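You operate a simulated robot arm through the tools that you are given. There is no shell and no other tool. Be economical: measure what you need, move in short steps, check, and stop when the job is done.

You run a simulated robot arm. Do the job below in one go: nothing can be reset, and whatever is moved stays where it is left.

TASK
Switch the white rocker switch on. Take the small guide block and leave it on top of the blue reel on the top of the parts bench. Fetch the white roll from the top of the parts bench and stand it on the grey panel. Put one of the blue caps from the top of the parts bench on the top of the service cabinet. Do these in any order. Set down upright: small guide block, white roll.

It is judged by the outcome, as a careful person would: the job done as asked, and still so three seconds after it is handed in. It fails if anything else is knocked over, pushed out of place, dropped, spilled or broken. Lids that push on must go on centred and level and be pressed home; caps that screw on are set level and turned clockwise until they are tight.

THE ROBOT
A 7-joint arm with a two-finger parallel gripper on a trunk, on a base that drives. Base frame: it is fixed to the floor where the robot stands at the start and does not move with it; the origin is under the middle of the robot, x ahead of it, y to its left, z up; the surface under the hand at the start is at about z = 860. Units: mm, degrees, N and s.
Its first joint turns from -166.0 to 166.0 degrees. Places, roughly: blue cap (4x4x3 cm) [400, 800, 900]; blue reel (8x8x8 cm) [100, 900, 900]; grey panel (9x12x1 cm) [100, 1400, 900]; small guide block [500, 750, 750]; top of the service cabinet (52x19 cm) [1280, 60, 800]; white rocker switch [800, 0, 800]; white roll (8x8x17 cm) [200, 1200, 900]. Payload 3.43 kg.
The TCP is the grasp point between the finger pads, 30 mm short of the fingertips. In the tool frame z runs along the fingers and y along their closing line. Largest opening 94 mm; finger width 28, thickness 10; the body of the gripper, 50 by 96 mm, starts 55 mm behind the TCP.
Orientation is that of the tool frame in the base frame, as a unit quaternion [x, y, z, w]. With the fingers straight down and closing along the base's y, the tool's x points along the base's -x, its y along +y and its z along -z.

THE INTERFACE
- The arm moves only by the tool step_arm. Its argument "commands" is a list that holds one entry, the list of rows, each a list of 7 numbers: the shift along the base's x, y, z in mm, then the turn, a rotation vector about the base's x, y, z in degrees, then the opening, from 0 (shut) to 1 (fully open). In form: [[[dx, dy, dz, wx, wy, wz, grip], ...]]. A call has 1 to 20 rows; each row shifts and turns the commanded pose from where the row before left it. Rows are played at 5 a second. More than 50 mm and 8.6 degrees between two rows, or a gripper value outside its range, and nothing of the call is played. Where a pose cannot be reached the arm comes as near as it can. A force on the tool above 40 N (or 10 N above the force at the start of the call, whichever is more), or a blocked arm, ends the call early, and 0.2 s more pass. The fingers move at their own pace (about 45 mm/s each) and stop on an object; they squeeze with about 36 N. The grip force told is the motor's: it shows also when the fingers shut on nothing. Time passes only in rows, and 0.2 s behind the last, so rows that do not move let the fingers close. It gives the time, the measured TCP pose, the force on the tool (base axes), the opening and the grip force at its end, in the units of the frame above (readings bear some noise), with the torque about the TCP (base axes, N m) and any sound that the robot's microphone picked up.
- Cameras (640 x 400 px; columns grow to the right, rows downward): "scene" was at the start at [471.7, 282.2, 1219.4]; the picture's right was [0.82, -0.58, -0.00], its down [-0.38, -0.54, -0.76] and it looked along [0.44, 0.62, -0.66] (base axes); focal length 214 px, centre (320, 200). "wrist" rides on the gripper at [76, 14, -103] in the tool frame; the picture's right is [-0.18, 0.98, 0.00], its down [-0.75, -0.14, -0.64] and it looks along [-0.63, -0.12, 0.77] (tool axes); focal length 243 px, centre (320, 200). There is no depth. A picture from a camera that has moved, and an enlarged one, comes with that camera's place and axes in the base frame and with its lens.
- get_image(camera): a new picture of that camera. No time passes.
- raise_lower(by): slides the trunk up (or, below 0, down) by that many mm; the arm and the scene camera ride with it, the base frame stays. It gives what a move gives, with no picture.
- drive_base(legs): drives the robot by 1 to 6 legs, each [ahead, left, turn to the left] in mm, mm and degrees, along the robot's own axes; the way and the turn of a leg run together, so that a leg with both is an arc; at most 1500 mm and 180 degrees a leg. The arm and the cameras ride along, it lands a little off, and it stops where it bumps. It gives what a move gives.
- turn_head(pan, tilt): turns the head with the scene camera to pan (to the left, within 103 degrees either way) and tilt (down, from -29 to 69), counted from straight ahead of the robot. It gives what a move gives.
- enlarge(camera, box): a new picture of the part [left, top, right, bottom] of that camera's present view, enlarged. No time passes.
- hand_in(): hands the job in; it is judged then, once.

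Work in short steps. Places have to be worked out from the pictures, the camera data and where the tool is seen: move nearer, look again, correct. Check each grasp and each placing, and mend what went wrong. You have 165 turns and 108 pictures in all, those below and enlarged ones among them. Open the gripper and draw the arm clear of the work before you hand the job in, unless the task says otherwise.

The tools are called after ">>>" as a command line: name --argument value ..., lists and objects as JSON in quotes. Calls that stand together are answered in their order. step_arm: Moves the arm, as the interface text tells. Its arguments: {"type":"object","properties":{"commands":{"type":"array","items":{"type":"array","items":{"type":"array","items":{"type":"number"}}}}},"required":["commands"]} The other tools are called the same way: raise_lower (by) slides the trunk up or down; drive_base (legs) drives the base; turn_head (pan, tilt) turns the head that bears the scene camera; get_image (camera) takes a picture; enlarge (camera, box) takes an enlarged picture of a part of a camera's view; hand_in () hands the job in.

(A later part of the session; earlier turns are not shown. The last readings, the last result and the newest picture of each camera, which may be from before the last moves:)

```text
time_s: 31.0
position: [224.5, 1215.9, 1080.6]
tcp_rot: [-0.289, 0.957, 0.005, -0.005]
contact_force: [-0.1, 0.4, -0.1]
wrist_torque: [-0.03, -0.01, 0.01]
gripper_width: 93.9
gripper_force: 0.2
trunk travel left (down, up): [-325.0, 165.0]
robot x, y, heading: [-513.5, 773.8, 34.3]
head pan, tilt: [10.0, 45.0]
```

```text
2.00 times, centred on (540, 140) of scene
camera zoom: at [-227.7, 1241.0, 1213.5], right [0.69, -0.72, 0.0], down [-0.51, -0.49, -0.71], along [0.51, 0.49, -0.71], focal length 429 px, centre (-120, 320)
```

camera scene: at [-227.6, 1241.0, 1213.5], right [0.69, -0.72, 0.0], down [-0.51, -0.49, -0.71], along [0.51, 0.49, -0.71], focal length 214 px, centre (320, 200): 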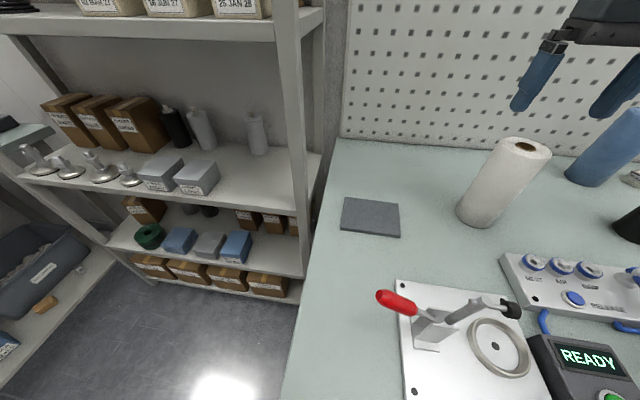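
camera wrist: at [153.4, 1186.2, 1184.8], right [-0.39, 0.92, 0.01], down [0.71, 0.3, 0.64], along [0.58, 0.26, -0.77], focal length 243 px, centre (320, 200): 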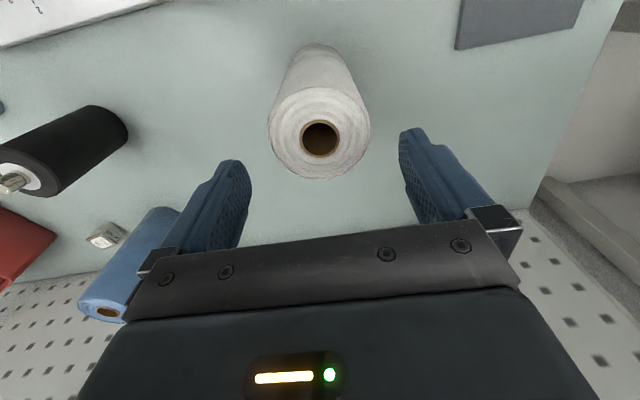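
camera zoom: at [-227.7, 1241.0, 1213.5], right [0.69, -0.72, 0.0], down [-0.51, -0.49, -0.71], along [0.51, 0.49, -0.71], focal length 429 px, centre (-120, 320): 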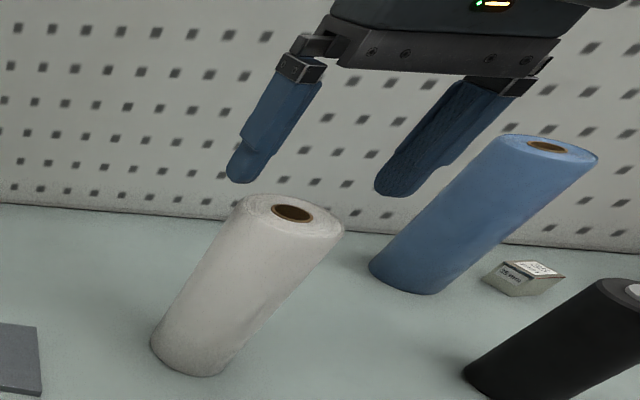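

Triangulated: roll top at z≈1031, centre ≈[218, 1215]. Nudge back and lower over the roll carefully.

>>> step_arm --commands '[[[-4, -3, -8, 0, 0, 0, 1], [0, 0, -12, 0, 0, 0, 1], [0, 0, 0, 0, 0, 0, 1]]]'

>>> get_image --camera "wrist"

>>> enlarge --camera "scene" --box '[440, 40, 640, 240]'

```text
time_s: 31.8
position: [219.5, 1213.5, 1060.5]
tcp_rot: [-0.289, 0.957, 0.005, -0.006]
contact_force: [-0.3, 0.0, -0.8]
wrist_torque: [0.02, 0.03, 0.0]
gripper_width: 93.9
gripper_force: 0.0
trunk travel left (down, up): [-325.0, 165.0]
robot x, y, heading: [-516.4, 772.9, 33.9]
head pan, tilt: [10.0, 45.0]
```

```text
65 pictures are left
camera wrist: at [149.9, 1182.8, 1164.0], right [-0.39, 0.92, 0.01], down [0.71, 0.3, 0.64], along [0.58, 0.26, -0.77], focal length 243 px, centre (320, 200)
```

wrist: 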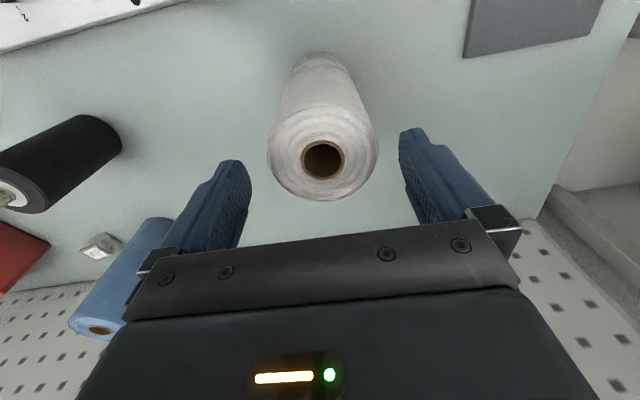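

```text
2.00 times, centred on (540, 140) of scene
camera zoom: at [-227.7, 1241.1, 1213.5], right [0.69, -0.72, 0.0], down [-0.51, -0.49, -0.71], along [0.51, 0.49, -0.71], focal length 429 px, centre (-120, 320)
```

zoom: 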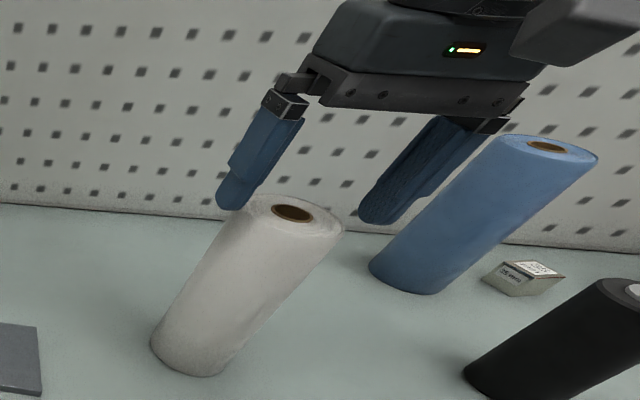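

Centring looks good (gaps both sides). Lower to grip height and close.

>>> step_arm --commands '[[[-1, 1, -10, 0, 0, 0, 1], [0, 0, -15, 0, 0, 0, 1], [0, 0, -20, 0, 0, 0, 1], [0, 0, -15, 0, 0, 0, 1], [0, 0, 0, 0, 0, 0, 1]]]'

>>> get_image --camera "wrist"

```text
time_s: 33.0
position: [219.6, 1215.2, 1000.2]
tcp_rot: [-0.289, 0.957, 0.005, -0.005]
contact_force: [0.0, 0.3, -0.6]
wrist_torque: [0.03, -0.01, -0.01]
gripper_width: 93.8
gripper_force: 0.1
trunk travel left (down, up): [-325.0, 165.0]
robot x, y, heading: [-515.5, 767.6, 33.8]
head pan, tilt: [10.0, 45.0]
```

```text
63 pictures are left
camera wrist: at [148.5, 1184.6, 1103.2], right [-0.39, 0.92, 0.01], down [0.71, 0.3, 0.64], along [0.58, 0.26, -0.77], focal length 243 px, centre (320, 200)
```

wrist: 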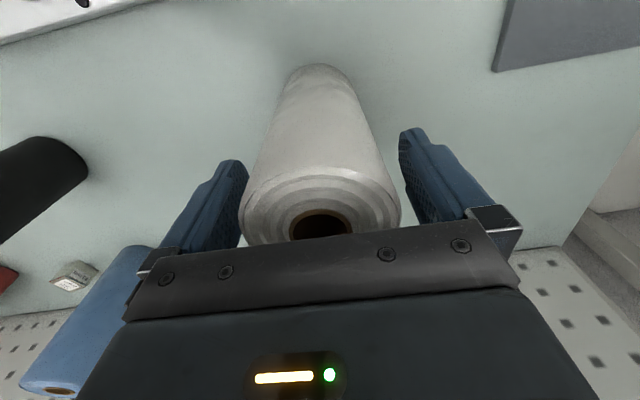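

The fingers straddle the roll. Close, then lift ~50 mm.

>>> step_arm --commands '[[[0, 0, 0, 0, 0, 0, 0.6], [0, 0, 0, 0, 0, 0, 0.4], [0, 0, 0, 0, 0, 0, 0.2], [0, 0, 0, 0, 0, 0, 0], [0, 0, 0, 0, 0, 0, 0], [0, 0, 15, 0, 0, 0, 0], [0, 0, 25, 0, 0, 0, 0], [0, 0, 20, 0, 0, 0, 0], [0, 0, 0, 0, 0, 0, 0]]]'

>>> get_image --camera "scene"

>>> get_image --camera "wrist"

```text
time_s: 35.0
position: [218.1, 1214.9, 1060.2]
tcp_rot: [-0.289, 0.957, 0.005, -0.005]
contact_force: [0.2, -0.9, -4.5]
wrist_torque: [0.04, -0.04, 0.02]
gripper_width: 72.2
gripper_force: 36.2
trunk travel left (down, up): [-325.0, 165.0]
robot x, y, heading: [-516.0, 772.1, 33.8]
head pan, tilt: [10.0, 45.0]
```

```text
62 pictures are left
camera scene: at [-227.6, 1241.1, 1213.4], right [0.69, -0.72, 0.0], down [-0.51, -0.49, -0.71], along [0.51, 0.49, -0.71], focal length 214 px, centre (320, 200)
```

scene: 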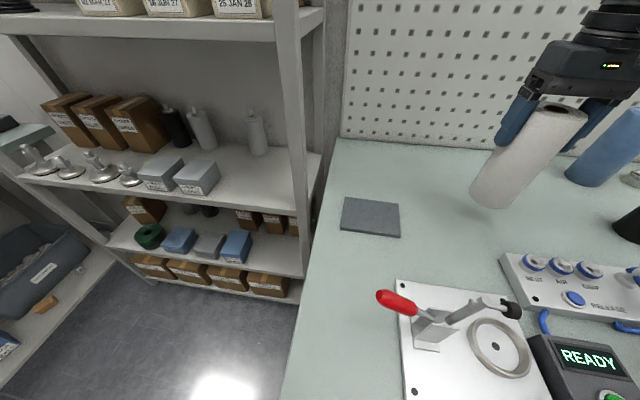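

```text
61 pictures are left
camera wrist: at [147.3, 1183.6, 1163.7], right [-0.39, 0.92, 0.01], down [0.71, 0.3, 0.64], along [0.58, 0.26, -0.77], focal length 243 px, centre (320, 200)
```

wrist: 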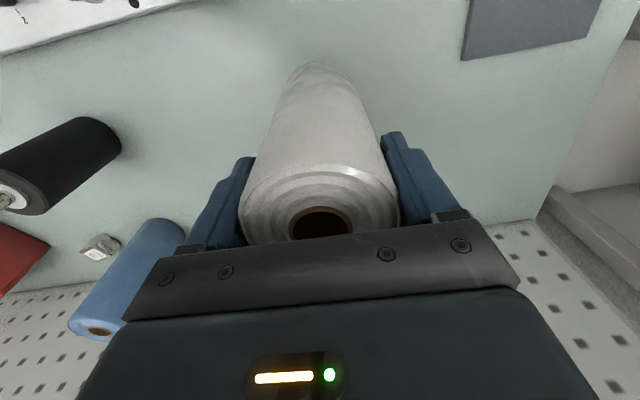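

Roll is held (72 mm wide, ~4.5 N). Carry it toward the panel and look part way.

>>> step_arm --commands '[[[-26, 26, 5, 0, 0, 0, 0], [-26, 26, 5, 0, 0, 0, 0], [-26, 26, 0, 0, 0, 0, 0], [-26, 26, 0, 0, 0, 0, 0], [-26, 26, 0, 0, 0, 0, 0], [-26, 25, 0, 0, 0, 0, 0], [0, 0, 0, 0, 0, 0, 0]]]'

>>> get_image --camera "wrist"

>>> get_image --camera "scene"

```text
time_s: 36.6
position: [61.4, 1369.3, 1069.0]
tcp_rot: [-0.289, 0.957, 0.004, -0.005]
contact_force: [-0.1, -0.6, -3.6]
wrist_torque: [0.0, -0.01, -0.01]
gripper_width: 72.4
gripper_force: 36.0
trunk travel left (down, up): [-325.0, 165.0]
robot x, y, heading: [-518.7, 771.2, 34.3]
head pan, tilt: [10.0, 45.0]
```

```text
60 pictures are left
camera wrist: at [-10.4, 1339.0, 1172.2], right [-0.39, 0.92, 0.01], down [0.71, 0.3, 0.64], along [0.58, 0.26, -0.77], focal length 243 px, centre (320, 200)
```

wrist: 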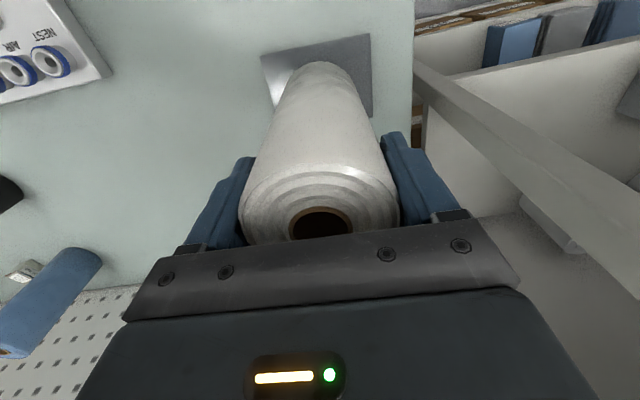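

```text
59 pictures are left
camera scene: at [-227.7, 1241.2, 1213.4], right [0.69, -0.72, 0.0], down [-0.51, -0.49, -0.71], along [0.51, 0.49, -0.71], focal length 214 px, centre (320, 200)
```

scene: 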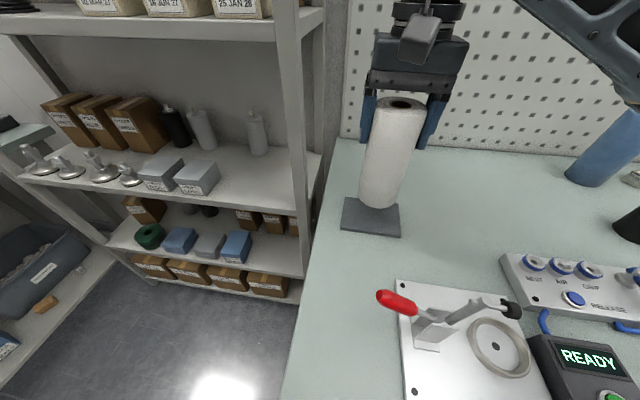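

Panel centre from its corners ≈ [61, 1377]. Shift by +7 in y and descend to just above.

>>> step_arm --commands '[[[0, 7, -15, 0, 0, 0, 0], [0, 0, -20, 0, 0, 0, 0], [0, 0, -14, 0, 0, 0, 0], [0, 0, 0, 0, 0, 0, 0]]]'

>>> enlarge --camera "scene" --box '[310, 80, 470, 260]'

>>> get_image --camera "wrist"

```text
time_s: 37.6
position: [60.2, 1374.5, 1021.1]
tcp_rot: [-0.288, 0.958, 0.005, -0.006]
contact_force: [0.4, 0.3, -3.5]
wrist_torque: [-0.02, 0.01, 0.0]
gripper_width: 72.3
gripper_force: 36.1
trunk travel left (down, up): [-325.0, 165.0]
robot x, y, heading: [-517.3, 773.6, 34.0]
head pan, tilt: [10.0, 45.0]
```

```text
2.22 times, centred on (390, 170) of scene
camera zoom: at [-227.7, 1241.2, 1213.4], right [0.69, -0.72, 0.0], down [-0.51, -0.49, -0.71], along [0.51, 0.49, -0.71], focal length 477 px, centre (164, 267)
```

zoom: 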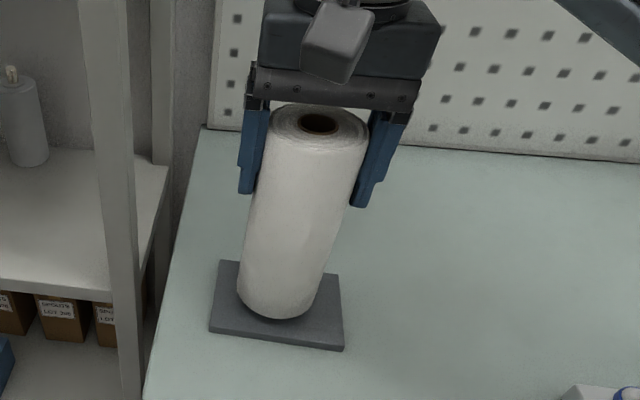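

```text
57 pictures are left
camera wrist: at [-10.1, 1344.8, 1124.2], right [-0.39, 0.92, 0.01], down [0.71, 0.3, 0.64], along [0.58, 0.26, -0.77], focal length 243 px, centre (320, 200)
```

wrist: 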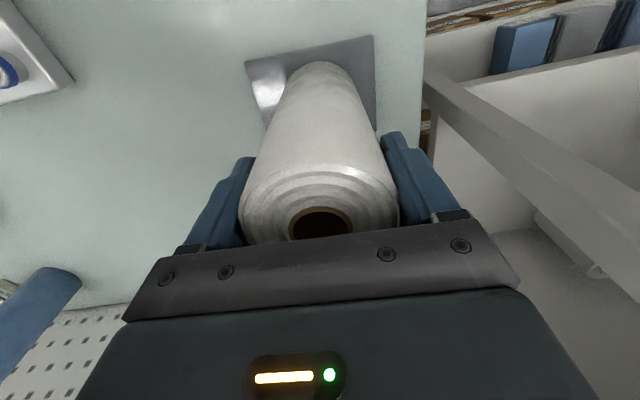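

Panel centre re-measured ≈ [61, 1375], matching the TCP. Lower to contact.

>>> step_arm --commands '[[[0, 0, -5, 0, 0, 0, 0], [0, 0, -4, 0, 0, 0, 0], [0, 0, 0, 0, 0, 0, 0]]]'

```text
time_s: 38.4
position: [61.3, 1377.2, 1013.5]
tcp_rot: [-0.289, 0.957, 0.005, -0.005]
contact_force: [0.7, -0.7, -4.2]
wrist_torque: [-0.01, -0.01, 0.01]
gripper_width: 72.2
gripper_force: 36.1
trunk travel left (down, up): [-325.0, 165.0]
robot x, y, heading: [-517.8, 771.2, 33.8]
head pan, tilt: [10.0, 45.0]
```

>>> step_arm --commands '[[[0, 0, -2, 0, 0, 0, 0], [0, 0, -1, 0, 0, 0, 0], [0, 0, 0, 0, 0, 0, 0]]]'

```text
time_s: 39.2
position: [61.6, 1376.9, 1009.9]
tcp_rot: [-0.289, 0.957, 0.005, -0.005]
contact_force: [-0.9, 1.3, 2.9]
wrist_torque: [0.0, -0.11, 0.0]
gripper_width: 72.4
gripper_force: 36.4
trunk travel left (down, up): [-325.0, 165.0]
robot x, y, heading: [-517.6, 771.6, 34.0]
head pan, tilt: [10.0, 45.0]
```

Contact (+2.9 N). Open slowly, then rise.

>>> step_arm --commands '[[[0, 0, 0, 0, 0, 0, 0.82], [0, 0, 0, 0, 0, 0, 0.9], [0, 0, 0, 0, 0, 0, 1], [0, 0, 0, 0, 0, 0, 1], [0, 0, 15, 0, 0, 0, 1], [0, 0, 25, 0, 0, 0, 1], [0, 0, 40, 0, 0, 0, 1], [0, 0, 40, 0, 0, 0, 1], [0, 0, 20, 0, 0, 0, 1]]]'

>>> get_image --camera "scene"

>>> get_image --camera "wrist"

```text
time_s: 41.2
position: [62.9, 1378.1, 1151.0]
tcp_rot: [-0.289, 0.957, 0.004, -0.004]
contact_force: [0.3, 0.4, -0.4]
wrist_torque: [-0.02, -0.01, 0.0]
gripper_width: 94.0
gripper_force: 0.0
trunk travel left (down, up): [-325.0, 165.0]
robot x, y, heading: [-518.4, 773.6, 34.0]
head pan, tilt: [10.0, 45.0]
```

```text
56 pictures are left
camera scene: at [-227.6, 1241.2, 1213.4], right [0.69, -0.72, 0.0], down [-0.51, -0.49, -0.71], along [0.51, 0.49, -0.71], focal length 214 px, centre (320, 200)
```

scene: 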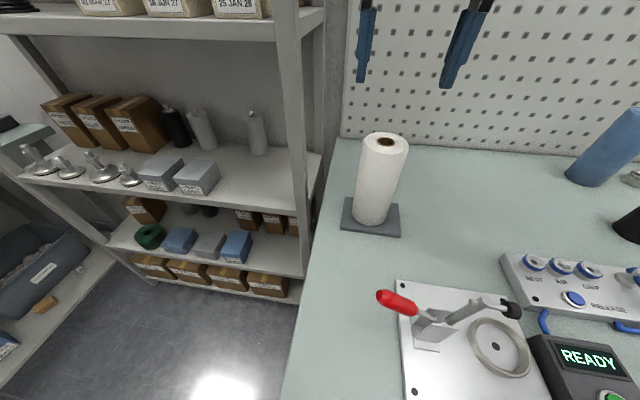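

```text
55 pictures are left
camera wrist: at [-7.4, 1346.7, 1254.9], right [-0.39, 0.92, 0.01], down [0.71, 0.3, 0.64], along [0.58, 0.26, -0.77], focal length 243 px, centre (320, 200)
```

wrist: 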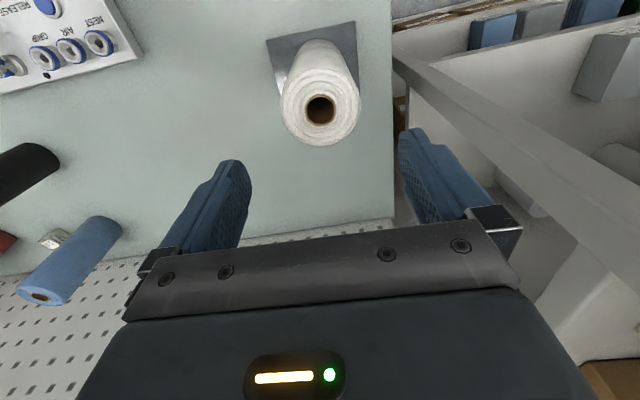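

Roll stands on the panel. Next a blue cap; the one near the bench's right end (~[724, 205]) is well isolated. Retract the hand to front‑centre and drive right.

>>> step_arm --commands '[[[0, -43, 0, 0, 0, 0, 1], [0, -43, 0, 0, 0, 0, 1], [0, -43, 0, 0, 0, 0, 1], [0, -43, 0, 0, 0, 0, 1], [0, -42, 0, 0, 0, 0, 1]]]'

>>> drive_base --legs '[[0, -1120, 0]]'

>>> get_image --camera "scene"

>>> get_image --camera "wrist"

```text
time_s: 42.4
position: [58.9, 1160.6, 1152.3]
tcp_rot: [-0.289, 0.957, 0.005, -0.005]
contact_force: [-0.3, 0.3, 0.4]
wrist_torque: [-0.01, -0.01, 0.01]
gripper_width: 94.2
gripper_force: 0.1
trunk travel left (down, up): [-325.0, 165.0]
robot x, y, heading: [-519.5, 771.5, 34.0]
head pan, tilt: [10.0, 45.0]
```

```text
time_s: 48.2
position: [697.3, 197.8, 1153.4]
tcp_rot: [-0.281, 0.96, 0.004, -0.005]
contact_force: [0.2, -1.0, 0.4]
wrist_torque: [0.03, 0.01, 0.0]
gripper_width: 94.1
gripper_force: 0.0
trunk travel left (down, up): [-325.0, 165.0]
robot x, y, heading: [111.7, -181.8, 32.8]
head pan, tilt: [10.0, 45.0]
```

```text
54 pictures are left
camera scene: at [411.3, 282.1, 1213.5], right [0.68, -0.73, 0.0], down [-0.52, -0.48, -0.71], along [0.52, 0.48, -0.71], focal length 214 px, centre (320, 200)
```

scene: 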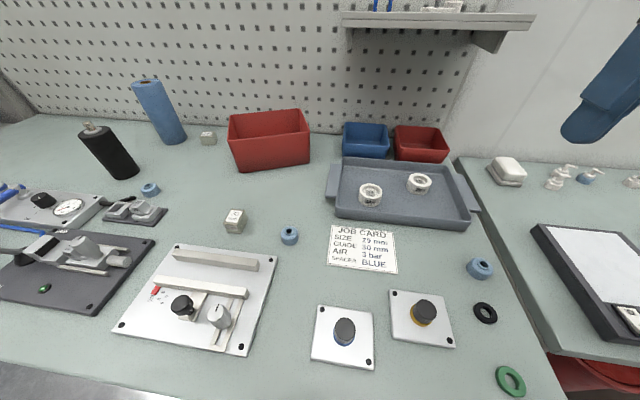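

```text
53 pictures are left
camera wrist: at [626.6, 167.1, 1255.7], right [-0.38, 0.93, 0.01], down [0.72, 0.28, 0.64], along [0.59, 0.25, -0.77], focal length 243 px, centre (320, 200)
```

wrist: 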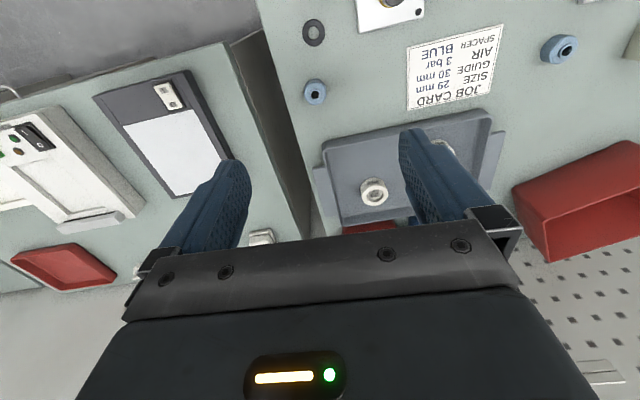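

>>> enlarge --camera "scene" --box '[270, 210, 530, 372]'

>>> enlarge --camera "wrist" --box '[270, 50, 370, 130]'

```text
2.46 times, centred on (400, 291) of scene
camera zoom: at [411.3, 282.1, 1213.5], right [0.68, -0.73, 0.0], down [-0.52, -0.48, -0.71], along [0.52, 0.48, -0.71], focal length 528 px, centre (123, -24)
```

zoom: 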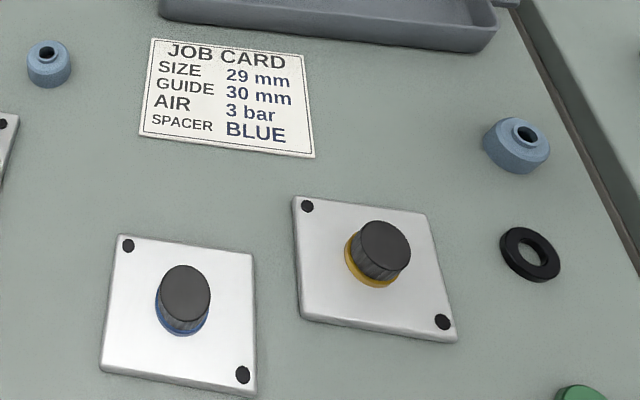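

```text
5.00 times, centred on (320, 90) of wrist
camera zoom: at [626.6, 167.1, 1255.7], right [-0.38, 0.93, 0.01], down [0.72, 0.28, 0.64], along [0.59, 0.25, -0.77], focal length 1213 px, centre (320, 750)
```

zoom: 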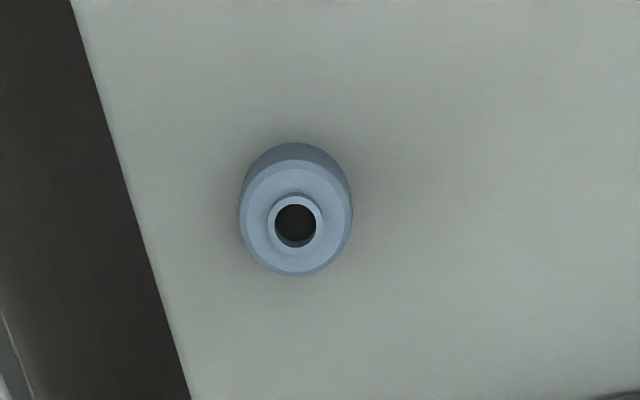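

All three blue caps are the same kind (~36 mm). Go above the right-most one at ≈[726, 206].

>>> step_arm --commands '[[[29, 8, -30, 0, 0, 0, 1], [0, 0, -48, 0, 0, 0, 1], [0, 0, -48, 0, 0, 0, 1], [0, 0, -45, 0, 0, 0, 1], [0, 0, -42, 0, 0, 0, 1], [0, 0, 0, 0, 0, 0, 1]]]'

>>> get_image --camera "wrist"

```text
time_s: 49.6
position: [727.4, 204.2, 942.0]
tcp_rot: [-0.281, 0.96, 0.006, -0.005]
contact_force: [0.1, 0.2, 0.4]
wrist_torque: [0.01, 0.0, -0.01]
gripper_width: 94.2
gripper_force: 0.1
trunk travel left (down, up): [-325.0, 165.0]
robot x, y, heading: [116.0, -178.6, 32.9]
head pan, tilt: [10.0, 45.0]
```

```text
50 pictures are left
camera wrist: at [656.0, 173.8, 1045.6], right [-0.38, 0.93, 0.01], down [0.72, 0.28, 0.64], along [0.59, 0.25, -0.77], focal length 243 px, centre (320, 200)
```

wrist: 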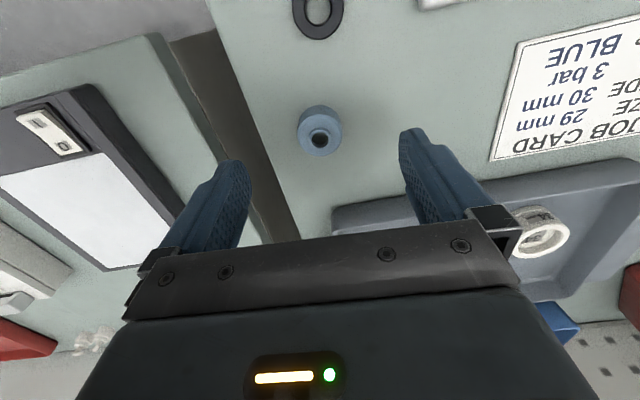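

Centred. Descend, close, and lift.

>>> step_arm --commands '[[[-2, -1, -22, 0, 0, 0, 1], [0, 0, -22, 0, 0, 0, 1], [0, 0, 0, 0, 0, 0, 0.5], [0, 0, 0, 0, 0, 0, 0.2], [0, 0, 0, 0, 0, 0, 0], [0, 0, 0, 0, 0, 0, 0], [0, 0, 0, 0, 0, 0, 0]]]'

>>> get_image --camera "wrist"

```text
time_s: 51.2
position: [724.1, 202.5, 896.2]
tcp_rot: [-0.281, 0.96, 0.004, -0.005]
contact_force: [-0.7, 0.5, -0.4]
wrist_torque: [0.0, 0.02, 0.0]
gripper_width: 31.2
gripper_force: 10.0
trunk travel left (down, up): [-325.0, 165.0]
robot x, y, heading: [116.8, -182.8, 33.3]
head pan, tilt: [10.0, 45.0]
```

```text
49 pictures are left
camera wrist: at [653.1, 173.9, 1000.0], right [-0.38, 0.93, 0.01], down [0.72, 0.28, 0.64], along [0.59, 0.25, -0.77], focal length 243 px, centre (320, 200)
```

wrist: 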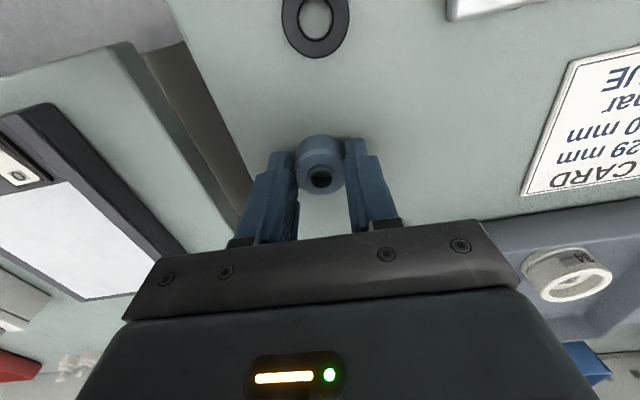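

>>> step_arm --commands '[[[0, 0, 0, 0, 0, 0, 0], [0, 0, 10, 0, 0, 0, 0], [0, 0, 40, 0, 0, 0, 0], [0, 0, 40, 0, 0, 0, 0], [0, 0, 0, 0, 0, 0, 0]]]'

>>> turn_head --pan -20 --tilt 40

>>> get_image --camera "wrist"

>>> get_image --camera "scene"

```text
time_s: 52.4
position: [727.1, 204.2, 985.7]
tcp_rot: [-0.281, 0.96, 0.005, -0.005]
contact_force: [0.3, 0.2, -0.1]
wrist_torque: [0.01, 0.02, -0.02]
gripper_width: 31.5
gripper_force: 9.9
trunk travel left (down, up): [-325.0, 165.0]
robot x, y, heading: [113.1, -180.7, 32.8]
head pan, tilt: [10.0, 45.0]
```

```text
time_s: 53.4
position: [727.5, 205.0, 984.8]
tcp_rot: [-0.281, 0.96, 0.004, -0.004]
contact_force: [0.2, 0.7, -0.2]
wrist_torque: [-0.02, 0.01, 0.0]
gripper_width: 31.1
gripper_force: 10.0
trunk travel left (down, up): [-325.0, 165.0]
robot x, y, heading: [111.1, -183.7, 33.1]
head pan, tilt: [-20.0, 40.0]
```

```text
48 pictures are left
camera wrist: at [656.6, 175.5, 1088.6], right [-0.38, 0.93, 0.01], down [0.72, 0.28, 0.64], along [0.59, 0.25, -0.77], focal length 243 px, centre (320, 200)
```

wrist: 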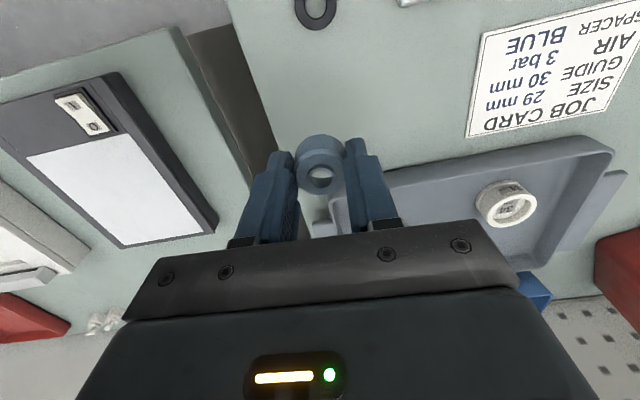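

```text
47 pictures are left
camera scene: at [434.6, 245.9, 1220.7], right [0.23, -0.97, 0.0], down [-0.63, -0.15, -0.77], along [0.75, 0.17, -0.64], focal length 214 px, centre (320, 200)
```

scene: 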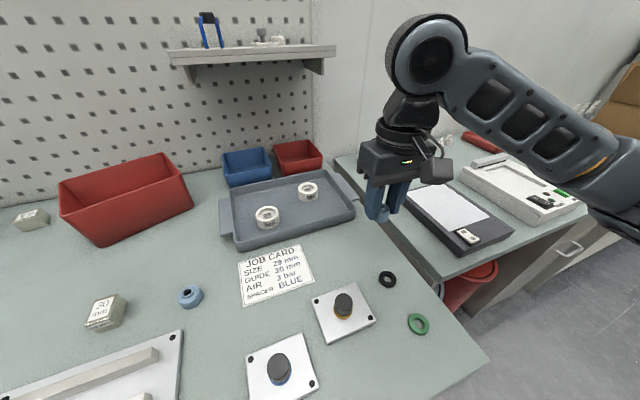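

Cap held. Triangulation: switch ≈ [825, −8, 847], cabinet surface ≈ z 780. I'll set the cap behind the black box; drive right and a bit ahead, then look.

>>> step_arm --commands '[[[0, 0, 40, 0, 0, 0, 0], [0, 0, 0, 0, 0, 0, 0]]]'

>>> drive_base --legs '[[0, -300, 1], [90, 0, 0]]'

>>> turn_head --pan -10 --tilt 40

>>> get_image --camera "scene"

>>> get_image --camera "wrist"

```text
time_s: 54.0
position: [726.8, 204.1, 1025.6]
tcp_rot: [-0.283, 0.959, 0.006, -0.004]
contact_force: [0.7, -0.3, 0.7]
wrist_torque: [0.01, -0.03, 0.02]
gripper_width: 31.4
gripper_force: 10.2
trunk travel left (down, up): [-325.0, 165.0]
robot x, y, heading: [116.4, -180.9, 33.0]
head pan, tilt: [-20.0, 40.0]
```

```text
time_s: 56.8
position: [964.5, 3.6, 1026.2]
tcp_rot: [-0.286, 0.958, 0.005, -0.004]
contact_force: [-1.0, -0.6, -0.2]
wrist_torque: [-0.02, 0.01, 0.0]
gripper_width: 31.2
gripper_force: 10.0
trunk travel left (down, up): [-325.0, 165.0]
robot x, y, heading: [356.2, -384.8, 33.7]
head pan, tilt: [-20.0, 40.0]
```

```text
time_s: 57.5
position: [964.3, 3.9, 1026.4]
tcp_rot: [-0.287, 0.958, 0.005, -0.004]
contact_force: [0.0, 0.1, 0.1]
wrist_torque: [-0.01, 0.0, 0.01]
gripper_width: 31.2
gripper_force: 10.0
trunk travel left (down, up): [-325.0, 165.0]
robot x, y, heading: [355.6, -386.4, 33.6]
head pan, tilt: [-10.0, 40.0]
```

```text
46 pictures are left
camera scene: at [667.5, 58.5, 1220.8], right [0.4, -0.92, 0.0], down [-0.59, -0.26, -0.77], along [0.7, 0.31, -0.64], focal length 214 px, centre (320, 200)
```

scene: 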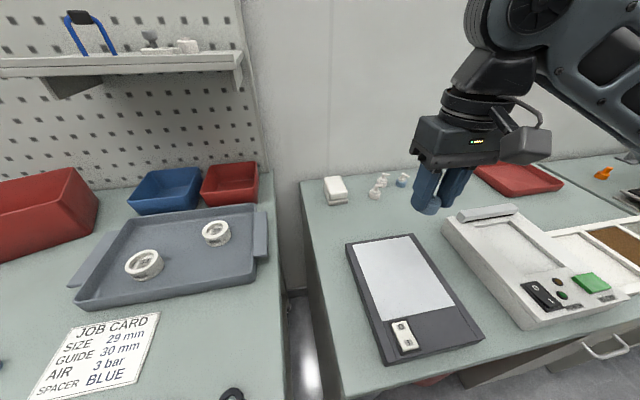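

```text
45 pictures are left
camera wrist: at [894.7, -26.3, 1129.9], right [-0.39, 0.92, 0.01], down [0.71, 0.29, 0.64], along [0.58, 0.25, -0.77], focal length 243 px, centre (320, 200)
```

wrist: 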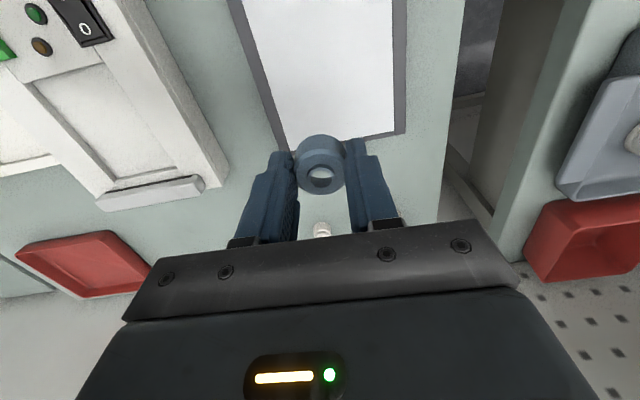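

Free spot behind the black box, in front of the bottles, ≈ [1135, 75]. Move over it and lower partway.

>>> step_arm --commands '[[[43, 18, 0, 0, 0, 0, 0], [43, 18, 0, 0, 0, 0, 0], [43, 18, 0, 0, 0, 0, 0], [42, 17, 0, 0, 0, 0, 0], [0, 0, -45, 0, 0, 0, 0], [0, 0, -45, 0, 0, 0, 0], [0, 0, -40, 0, 0, 0, 0], [0, 0, 0, 0, 0, 0, 0]]]'

>>> get_image --camera "scene"

>>> get_image --camera "wrist"

```text
time_s: 59.3
position: [1134.1, 77.4, 897.9]
tcp_rot: [-0.287, 0.958, 0.005, -0.004]
contact_force: [-0.3, -0.6, 0.2]
wrist_torque: [0.04, 0.0, 0.01]
gripper_width: 31.5
gripper_force: 9.8
trunk travel left (down, up): [-325.0, 165.0]
robot x, y, heading: [355.9, -390.7, 33.5]
head pan, tilt: [-10.0, 40.0]
```

```text
44 pictures are left
camera scene: at [667.5, 58.6, 1220.8], right [0.4, -0.92, 0.0], down [-0.59, -0.26, -0.77], along [0.7, 0.31, -0.64], focal length 214 px, centre (320, 200)
```

scene: 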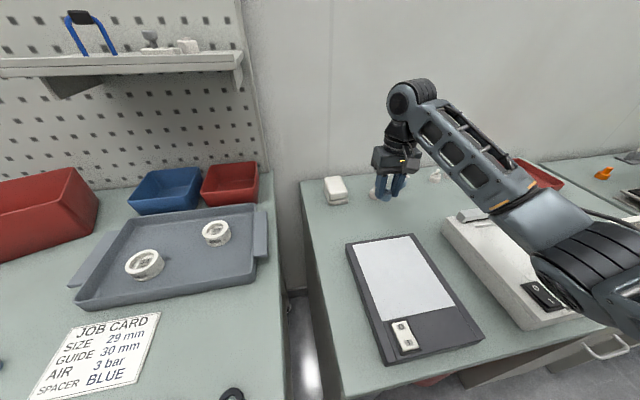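

```text
43 pictures are left
camera wrist: at [1063.5, 47.3, 1000.9], right [-0.39, 0.92, 0.01], down [0.71, 0.29, 0.64], along [0.58, 0.25, -0.77], focal length 243 px, centre (320, 200)
```

wrist: 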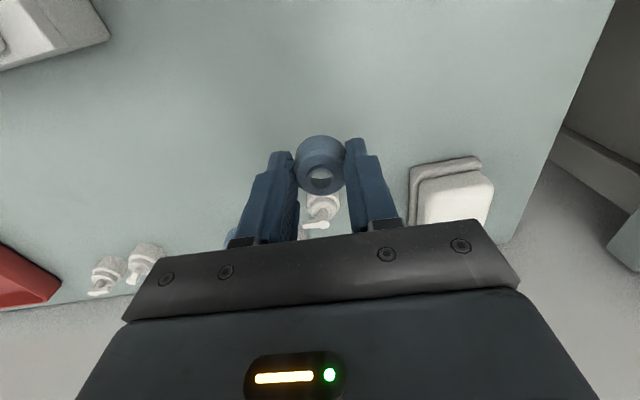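

Clear below; bottle is ~75 mm beyond. Lower in stages, watching the force.

>>> step_arm --commands '[[[0, 0, -20, 0, 0, 0, 0], [0, 0, -20, 0, 0, 0, 0], [0, 0, 0, 0, 0, 0, 0]]]'

>>> get_image --camera "wrist"

>>> enlarge --camera "scene" --box '[310, 130, 450, 230]'

```text
time_s: 60.1
position: [1135.6, 76.5, 857.4]
tcp_rot: [-0.287, 0.958, 0.005, -0.004]
contact_force: [0.4, 0.7, -0.4]
wrist_torque: [-0.05, -0.01, -0.03]
gripper_width: 31.2
gripper_force: 9.4
trunk travel left (down, up): [-325.0, 165.0]
robot x, y, heading: [357.1, -387.0, 34.0]
head pan, tilt: [-10.0, 40.0]
```

```text
42 pictures are left
camera wrist: at [1065.1, 46.6, 961.8], right [-0.39, 0.92, 0.01], down [0.71, 0.29, 0.64], along [0.58, 0.25, -0.77], focal length 243 px, centre (320, 200)
```

wrist: 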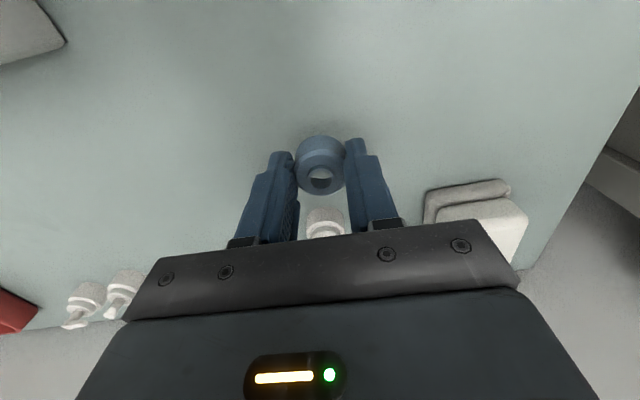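

```text
4.00 times, centred on (380, 180) of scene
camera zoom: at [667.5, 58.6, 1220.8], right [0.4, -0.92, 0.0], down [-0.59, -0.26, -0.77], along [0.7, 0.31, -0.64], focal length 858 px, centre (80, 280)
```

zoom: 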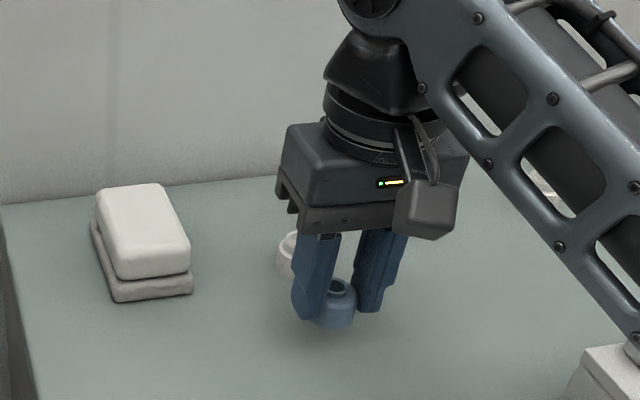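

>>> step_arm --commands '[[[0, 0, -8, 0, 0, 0, 0], [0, 0, -5, 0, 0, 0, 0], [0, 0, 0, 0, 0, 0, 0]]]'

>>> enlarge --camera "scene" --box '[350, 180, 430, 230]'

```text
time_s: 60.9
position: [1137.6, 76.0, 843.9]
tcp_rot: [-0.286, 0.958, 0.005, -0.004]
contact_force: [-0.4, 0.2, -0.2]
wrist_torque: [0.02, 0.0, -0.03]
gripper_width: 31.4
gripper_force: 9.9
trunk travel left (down, up): [-325.0, 165.0]
robot x, y, heading: [355.5, -388.5, 33.4]
head pan, tilt: [-10.0, 40.0]
```

```text
8.00 times, centred on (390, 205) of scene
camera zoom: at [667.5, 58.6, 1220.8], right [0.4, -0.92, 0.0], down [-0.59, -0.26, -0.77], along [0.7, 0.31, -0.64], focal length 1716 px, centre (-240, 160)
```

zoom: 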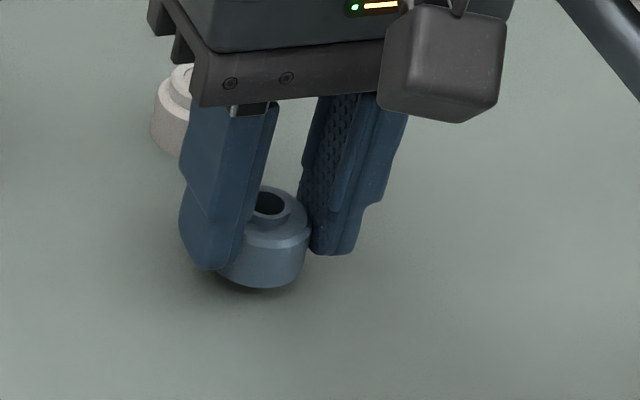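

>>> step_arm --commands '[[[0, 0, -3, 0, 0, 0, 0], [0, 0, 0, 0, 0, 0, 0]]]'

>>> step_arm --commands '[[[0, 0, -3, 0, 0, 0, 0], [0, 0, 0, 0, 0, 0, 0]]]'

```text
time_s: 61.5
position: [1137.1, 76.0, 839.6]
tcp_rot: [-0.286, 0.958, 0.006, -0.005]
contact_force: [0.7, -0.2, 0.2]
wrist_torque: [0.02, -0.01, 0.0]
gripper_width: 31.3
gripper_force: 10.2
trunk travel left (down, up): [-325.0, 165.0]
robot x, y, heading: [357.1, -386.8, 33.7]
head pan, tilt: [-10.0, 40.0]
```

```text
time_s: 62.1
position: [1135.6, 75.0, 837.9]
tcp_rot: [-0.287, 0.958, 0.004, -0.006]
contact_force: [0.5, 0.2, 0.3]
wrist_torque: [0.01, -0.02, -0.01]
gripper_width: 31.5
gripper_force: 10.1
trunk travel left (down, up): [-325.0, 165.0]
robot x, y, heading: [358.6, -386.4, 33.5]
head pan, tilt: [-10.0, 40.0]
```

>>> step_arm --commands '[[[0, 0, -3, 0, 0, 0, 0], [0, 0, 0, 0, 0, 0, 0]]]'

>>> enlarge --camera "scene" --box '[350, 180, 430, 230]'

```text
time_s: 62.7
position: [1137.1, 75.5, 835.7]
tcp_rot: [-0.286, 0.958, 0.005, -0.005]
contact_force: [0.3, 0.5, 8.6]
wrist_torque: [0.02, -0.05, -0.05]
gripper_width: 31.4
gripper_force: 10.1
trunk travel left (down, up): [-325.0, 165.0]
robot x, y, heading: [356.8, -384.3, 33.6]
head pan, tilt: [-10.0, 40.0]
```

```text
8.00 times, centred on (390, 205) of scene
camera zoom: at [667.3, 58.5, 1220.9], right [0.4, -0.92, 0.0], down [-0.59, -0.26, -0.77], along [0.7, 0.31, -0.64], focal length 1716 px, centre (-240, 160)
```

zoom: 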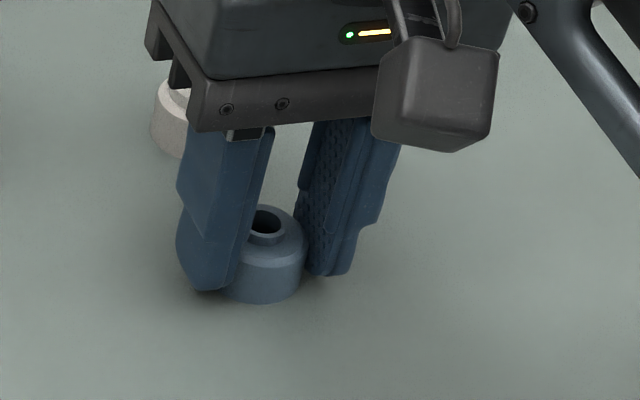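

Contact at 8.6 N: the cap rests on the cabinet top. Open and rise.

>>> step_arm --commands '[[[0, 0, 0, 0, 0, 0, 0.5], [0, 0, 0, 0, 0, 0, 0.7], [0, 0, 0, 0, 0, 0, 0.7], [0, 0, 30, 0, 0, 0, 0.7], [0, 0, 40, 0, 0, 0, 0.7], [0, 0, 40, 0, 0, 0, 0.7], [0, 0, 40, 0, 0, 0, 0.7]]]'

>>> get_image --camera "wrist"

>>> enlarge --camera "scene" --box '[300, 150, 520, 370]'

```text
time_s: 64.3
position: [1133.5, 74.9, 985.4]
tcp_rot: [-0.287, 0.958, 0.006, -0.005]
contact_force: [0.2, 0.3, -0.1]
wrist_torque: [-0.03, 0.01, 0.01]
gripper_width: 65.7
gripper_force: 0.0
trunk travel left (down, up): [-325.0, 165.0]
robot x, y, heading: [354.5, -384.0, 33.6]
head pan, tilt: [-10.0, 40.0]
```

```text
38 pictures are left
camera wrist: at [1062.5, 44.3, 1088.8], right [-0.39, 0.92, 0.01], down [0.72, 0.29, 0.63], along [0.58, 0.25, -0.77], focal length 243 px, centre (320, 200)
```

wrist: 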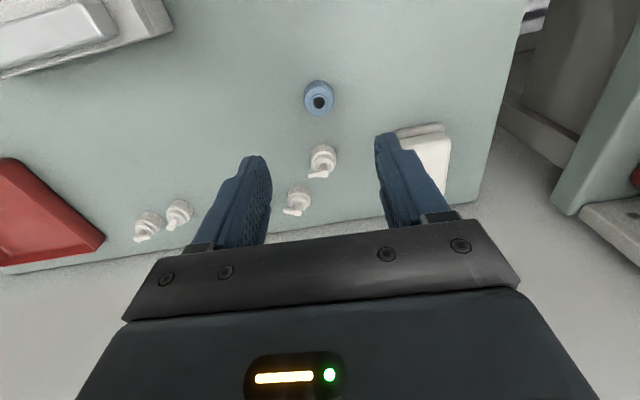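

```text
1.82 times, centred on (410, 260) of scene
camera zoom: at [667.5, 58.8, 1220.5], right [0.4, -0.92, 0.0], down [-0.59, -0.26, -0.77], along [0.7, 0.31, -0.64], focal length 390 px, centre (156, 91)
```

zoom: 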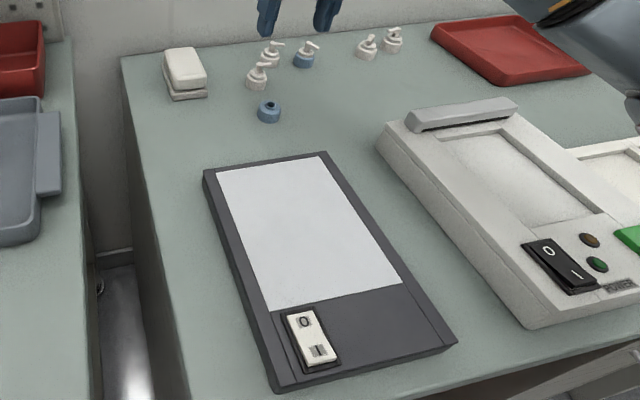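

Cap placed. Now the rocker: enlarge it to read its marks and state.

>>> enlarge --camera "scene" --box '[370, 305, 450, 365]'

```text
6.67 times, centred on (410, 335) of scene
camera zoom: at [667.5, 58.8, 1220.5], right [0.4, -0.92, 0.0], down [-0.59, -0.26, -0.77], along [0.7, 0.31, -0.64], focal length 1430 px, centre (-280, -700)
```

zoom: 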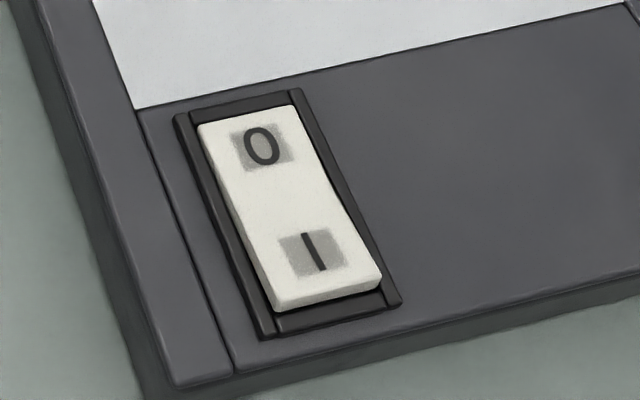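

"0" side is pressed, "I" end (nearest me) is raised: it's off. I back up 100 mm for reach, then bring closed fingers over the "I" end.

>>> drive_base --legs '[[-100, 0, 0]]'

>>> get_image --camera "wrist"

```text
time_s: 65.4
position: [1047.2, 19.5, 985.5]
tcp_rot: [-0.287, 0.958, 0.006, -0.004]
contact_force: [-0.7, -0.3, -0.3]
wrist_torque: [0.01, 0.0, -0.01]
gripper_width: 66.2
gripper_force: 0.1
trunk travel left (down, up): [-325.0, 165.0]
robot x, y, heading: [272.0, -442.9, 33.5]
head pan, tilt: [-10.0, 40.0]
```

```text
35 pictures are left
camera wrist: at [977.1, -11.0, 1088.8], right [-0.39, 0.92, 0.01], down [0.71, 0.29, 0.64], along [0.58, 0.25, -0.77], focal length 243 px, centre (320, 200)
```

wrist: 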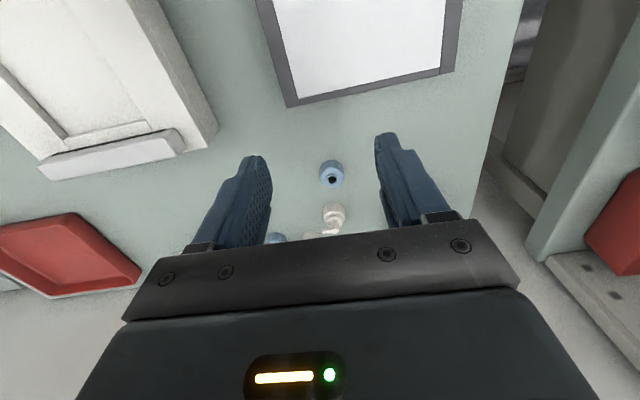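

>>> step_arm --commands '[[[-44, -7, 0, 0, 0, 0, 0], [-44, -7, 0, 0, 0, 0, 0], [-44, -8, 0, 0, 0, 0, 0], [-45, -8, 0, 0, 0, 0, 0], [-45, -8, 0, 0, 0, 0, 0], [0, 0, -40, 0, 0, 0, 0], [0, 0, 0, 0, 0, 0, 0]]]'

>>> get_image --camera "wrist"

>>> get_image --camera "scene"

```text
time_s: 67.0
position: [828.2, -18.4, 944.4]
tcp_rot: [-0.287, 0.958, 0.005, -0.004]
contact_force: [0.5, -1.0, 0.6]
wrist_torque: [0.02, -0.01, 0.0]
gripper_width: 0.2
gripper_force: 33.0
trunk travel left (down, up): [-325.0, 165.0]
robot x, y, heading: [272.1, -440.0, 33.6]
head pan, tilt: [-10.0, 40.0]
```

```text
34 pictures are left
camera wrist: at [757.3, -48.5, 1048.6], right [-0.39, 0.92, 0.01], down [0.71, 0.29, 0.64], along [0.58, 0.25, -0.77], focal length 243 px, centre (320, 200)
```

wrist: 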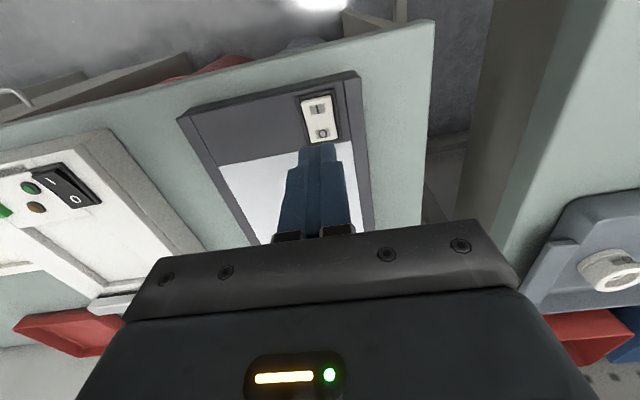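

```text
33 pictures are left
camera scene: at [582.0, 2.7, 1220.8], right [0.4, -0.92, 0.0], down [-0.59, -0.26, -0.77], along [0.7, 0.31, -0.64], focal length 214 px, centre (320, 200)
```

scene: 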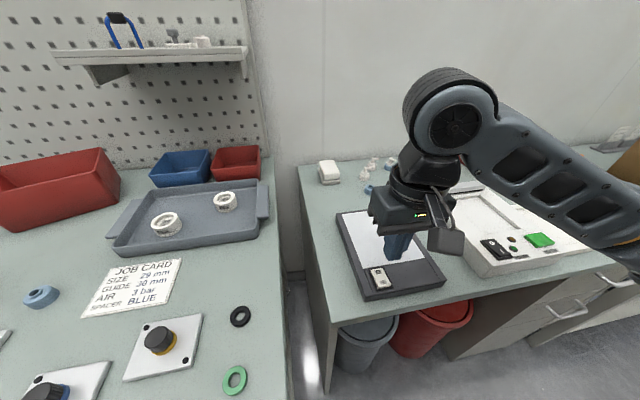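

"I" mark triangulated at ≈[823.5, −22, 840]. Move over the outer half of "I" and go down to just above.

>>> step_arm --commands '[[[-6.5, -5.5, -20, 0, 0, 0, 0], [0, 0, -25, 0, 0, 0, 0], [0, 0, -16, 0, 0, 0, 0], [0, 0, 0, 0, 0, 0, 0]]]'

>>> enlarge --camera "wrist" --box '[240, 80, 400, 240]'

>>> enlarge --camera "scene" --box '[340, 230, 440, 300]'

```text
time_s: 68.0
position: [819.8, -22.3, 883.3]
tcp_rot: [-0.286, 0.958, 0.005, -0.005]
contact_force: [-0.1, 0.4, 1.2]
wrist_torque: [0.03, -0.01, -0.01]
gripper_width: 0.0
gripper_force: 32.8
trunk travel left (down, up): [-325.0, 165.0]
robot x, y, heading: [271.7, -444.5, 34.0]
head pan, tilt: [-10.0, 40.0]
```

```text
2.50 times, centred on (320, 160) of wrist
camera zoom: at [748.0, -53.0, 987.6], right [-0.39, 0.92, 0.01], down [0.71, 0.29, 0.64], along [0.58, 0.25, -0.77], focal length 606 px, centre (320, 300)
```

zoom: 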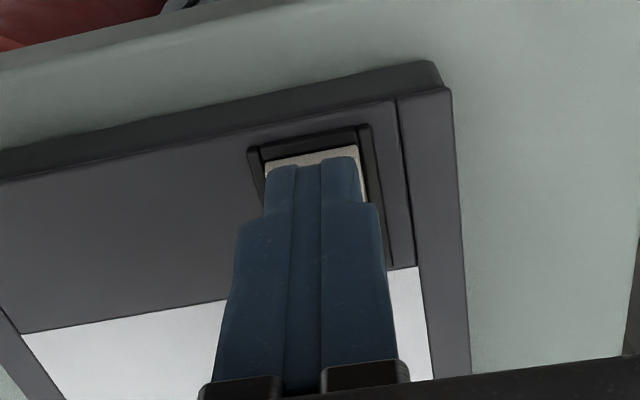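

```text
5.71 times, centred on (390, 265) of scene
camera zoom: at [582.0, 2.7, 1220.8], right [0.4, -0.92, 0.0], down [-0.59, -0.26, -0.77], along [0.7, 0.31, -0.64], focal length 1226 px, centre (-80, -171)
```

zoom: 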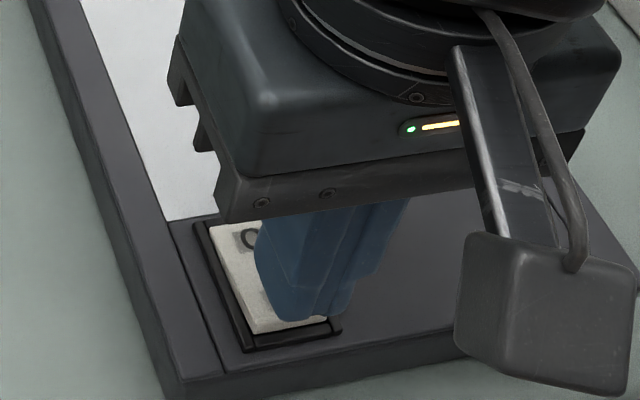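

Aligned over the "I" half. Press down gradually.

>>> step_arm --commands '[[[0, 0, -6, 0, 0, 0, 0], [0, 0, -4, 0, 0, 0, 0], [0, 0, 0, 0, 0, 0, 0]]]'

>>> step_arm --commands '[[[0, 0, -3, 0, 0, 0, 0], [0, 0, 0, 0, 0, 0, 0]]]'

```text
time_s: 68.8
position: [820.1, -22.8, 873.5]
tcp_rot: [-0.288, 0.958, 0.006, -0.006]
contact_force: [-0.7, 0.2, -0.6]
wrist_torque: [0.02, 0.02, -0.01]
gripper_width: 0.2
gripper_force: 33.2
trunk travel left (down, up): [-325.0, 165.0]
robot x, y, heading: [271.8, -441.4, 33.8]
head pan, tilt: [-10.0, 40.0]
```

```text
time_s: 69.4
position: [819.0, -23.5, 871.2]
tcp_rot: [-0.287, 0.958, 0.005, -0.005]
contact_force: [0.3, 0.0, 0.0]
wrist_torque: [-0.03, 0.0, 0.0]
gripper_width: 0.0
gripper_force: 32.6
trunk travel left (down, up): [-325.0, 165.0]
robot x, y, heading: [271.4, -443.2, 33.6]
head pan, tilt: [-10.0, 40.0]
```

>>> step_arm --commands '[[[0, 0, -3, 0, 0, 0, 0], [0, 0, 0, 0, 0, 0, 0]]]'

>>> step_arm --commands '[[[0, 0, -3, 0, 0, 0, 0], [0, 0, 0, 0, 0, 0, 0]]]'

```text
time_s: 70.0
position: [818.8, -24.1, 868.8]
tcp_rot: [-0.287, 0.958, 0.005, -0.005]
contact_force: [-0.7, -1.6, 1.6]
wrist_torque: [0.0, 0.02, -0.03]
gripper_width: 0.0
gripper_force: 33.1
trunk travel left (down, up): [-325.0, 165.0]
robot x, y, heading: [272.5, -441.6, 33.6]
head pan, tilt: [-10.0, 40.0]
```

```text
time_s: 70.6
position: [818.0, -24.2, 866.6]
tcp_rot: [-0.288, 0.958, 0.005, -0.003]
contact_force: [-1.0, 2.7, 18.0]
wrist_torque: [0.19, -0.21, 0.15]
gripper_width: 0.0
gripper_force: 33.4
trunk travel left (down, up): [-325.0, 165.0]
robot x, y, heading: [270.8, -439.7, 33.5]
head pan, tilt: [-10.0, 40.0]
```

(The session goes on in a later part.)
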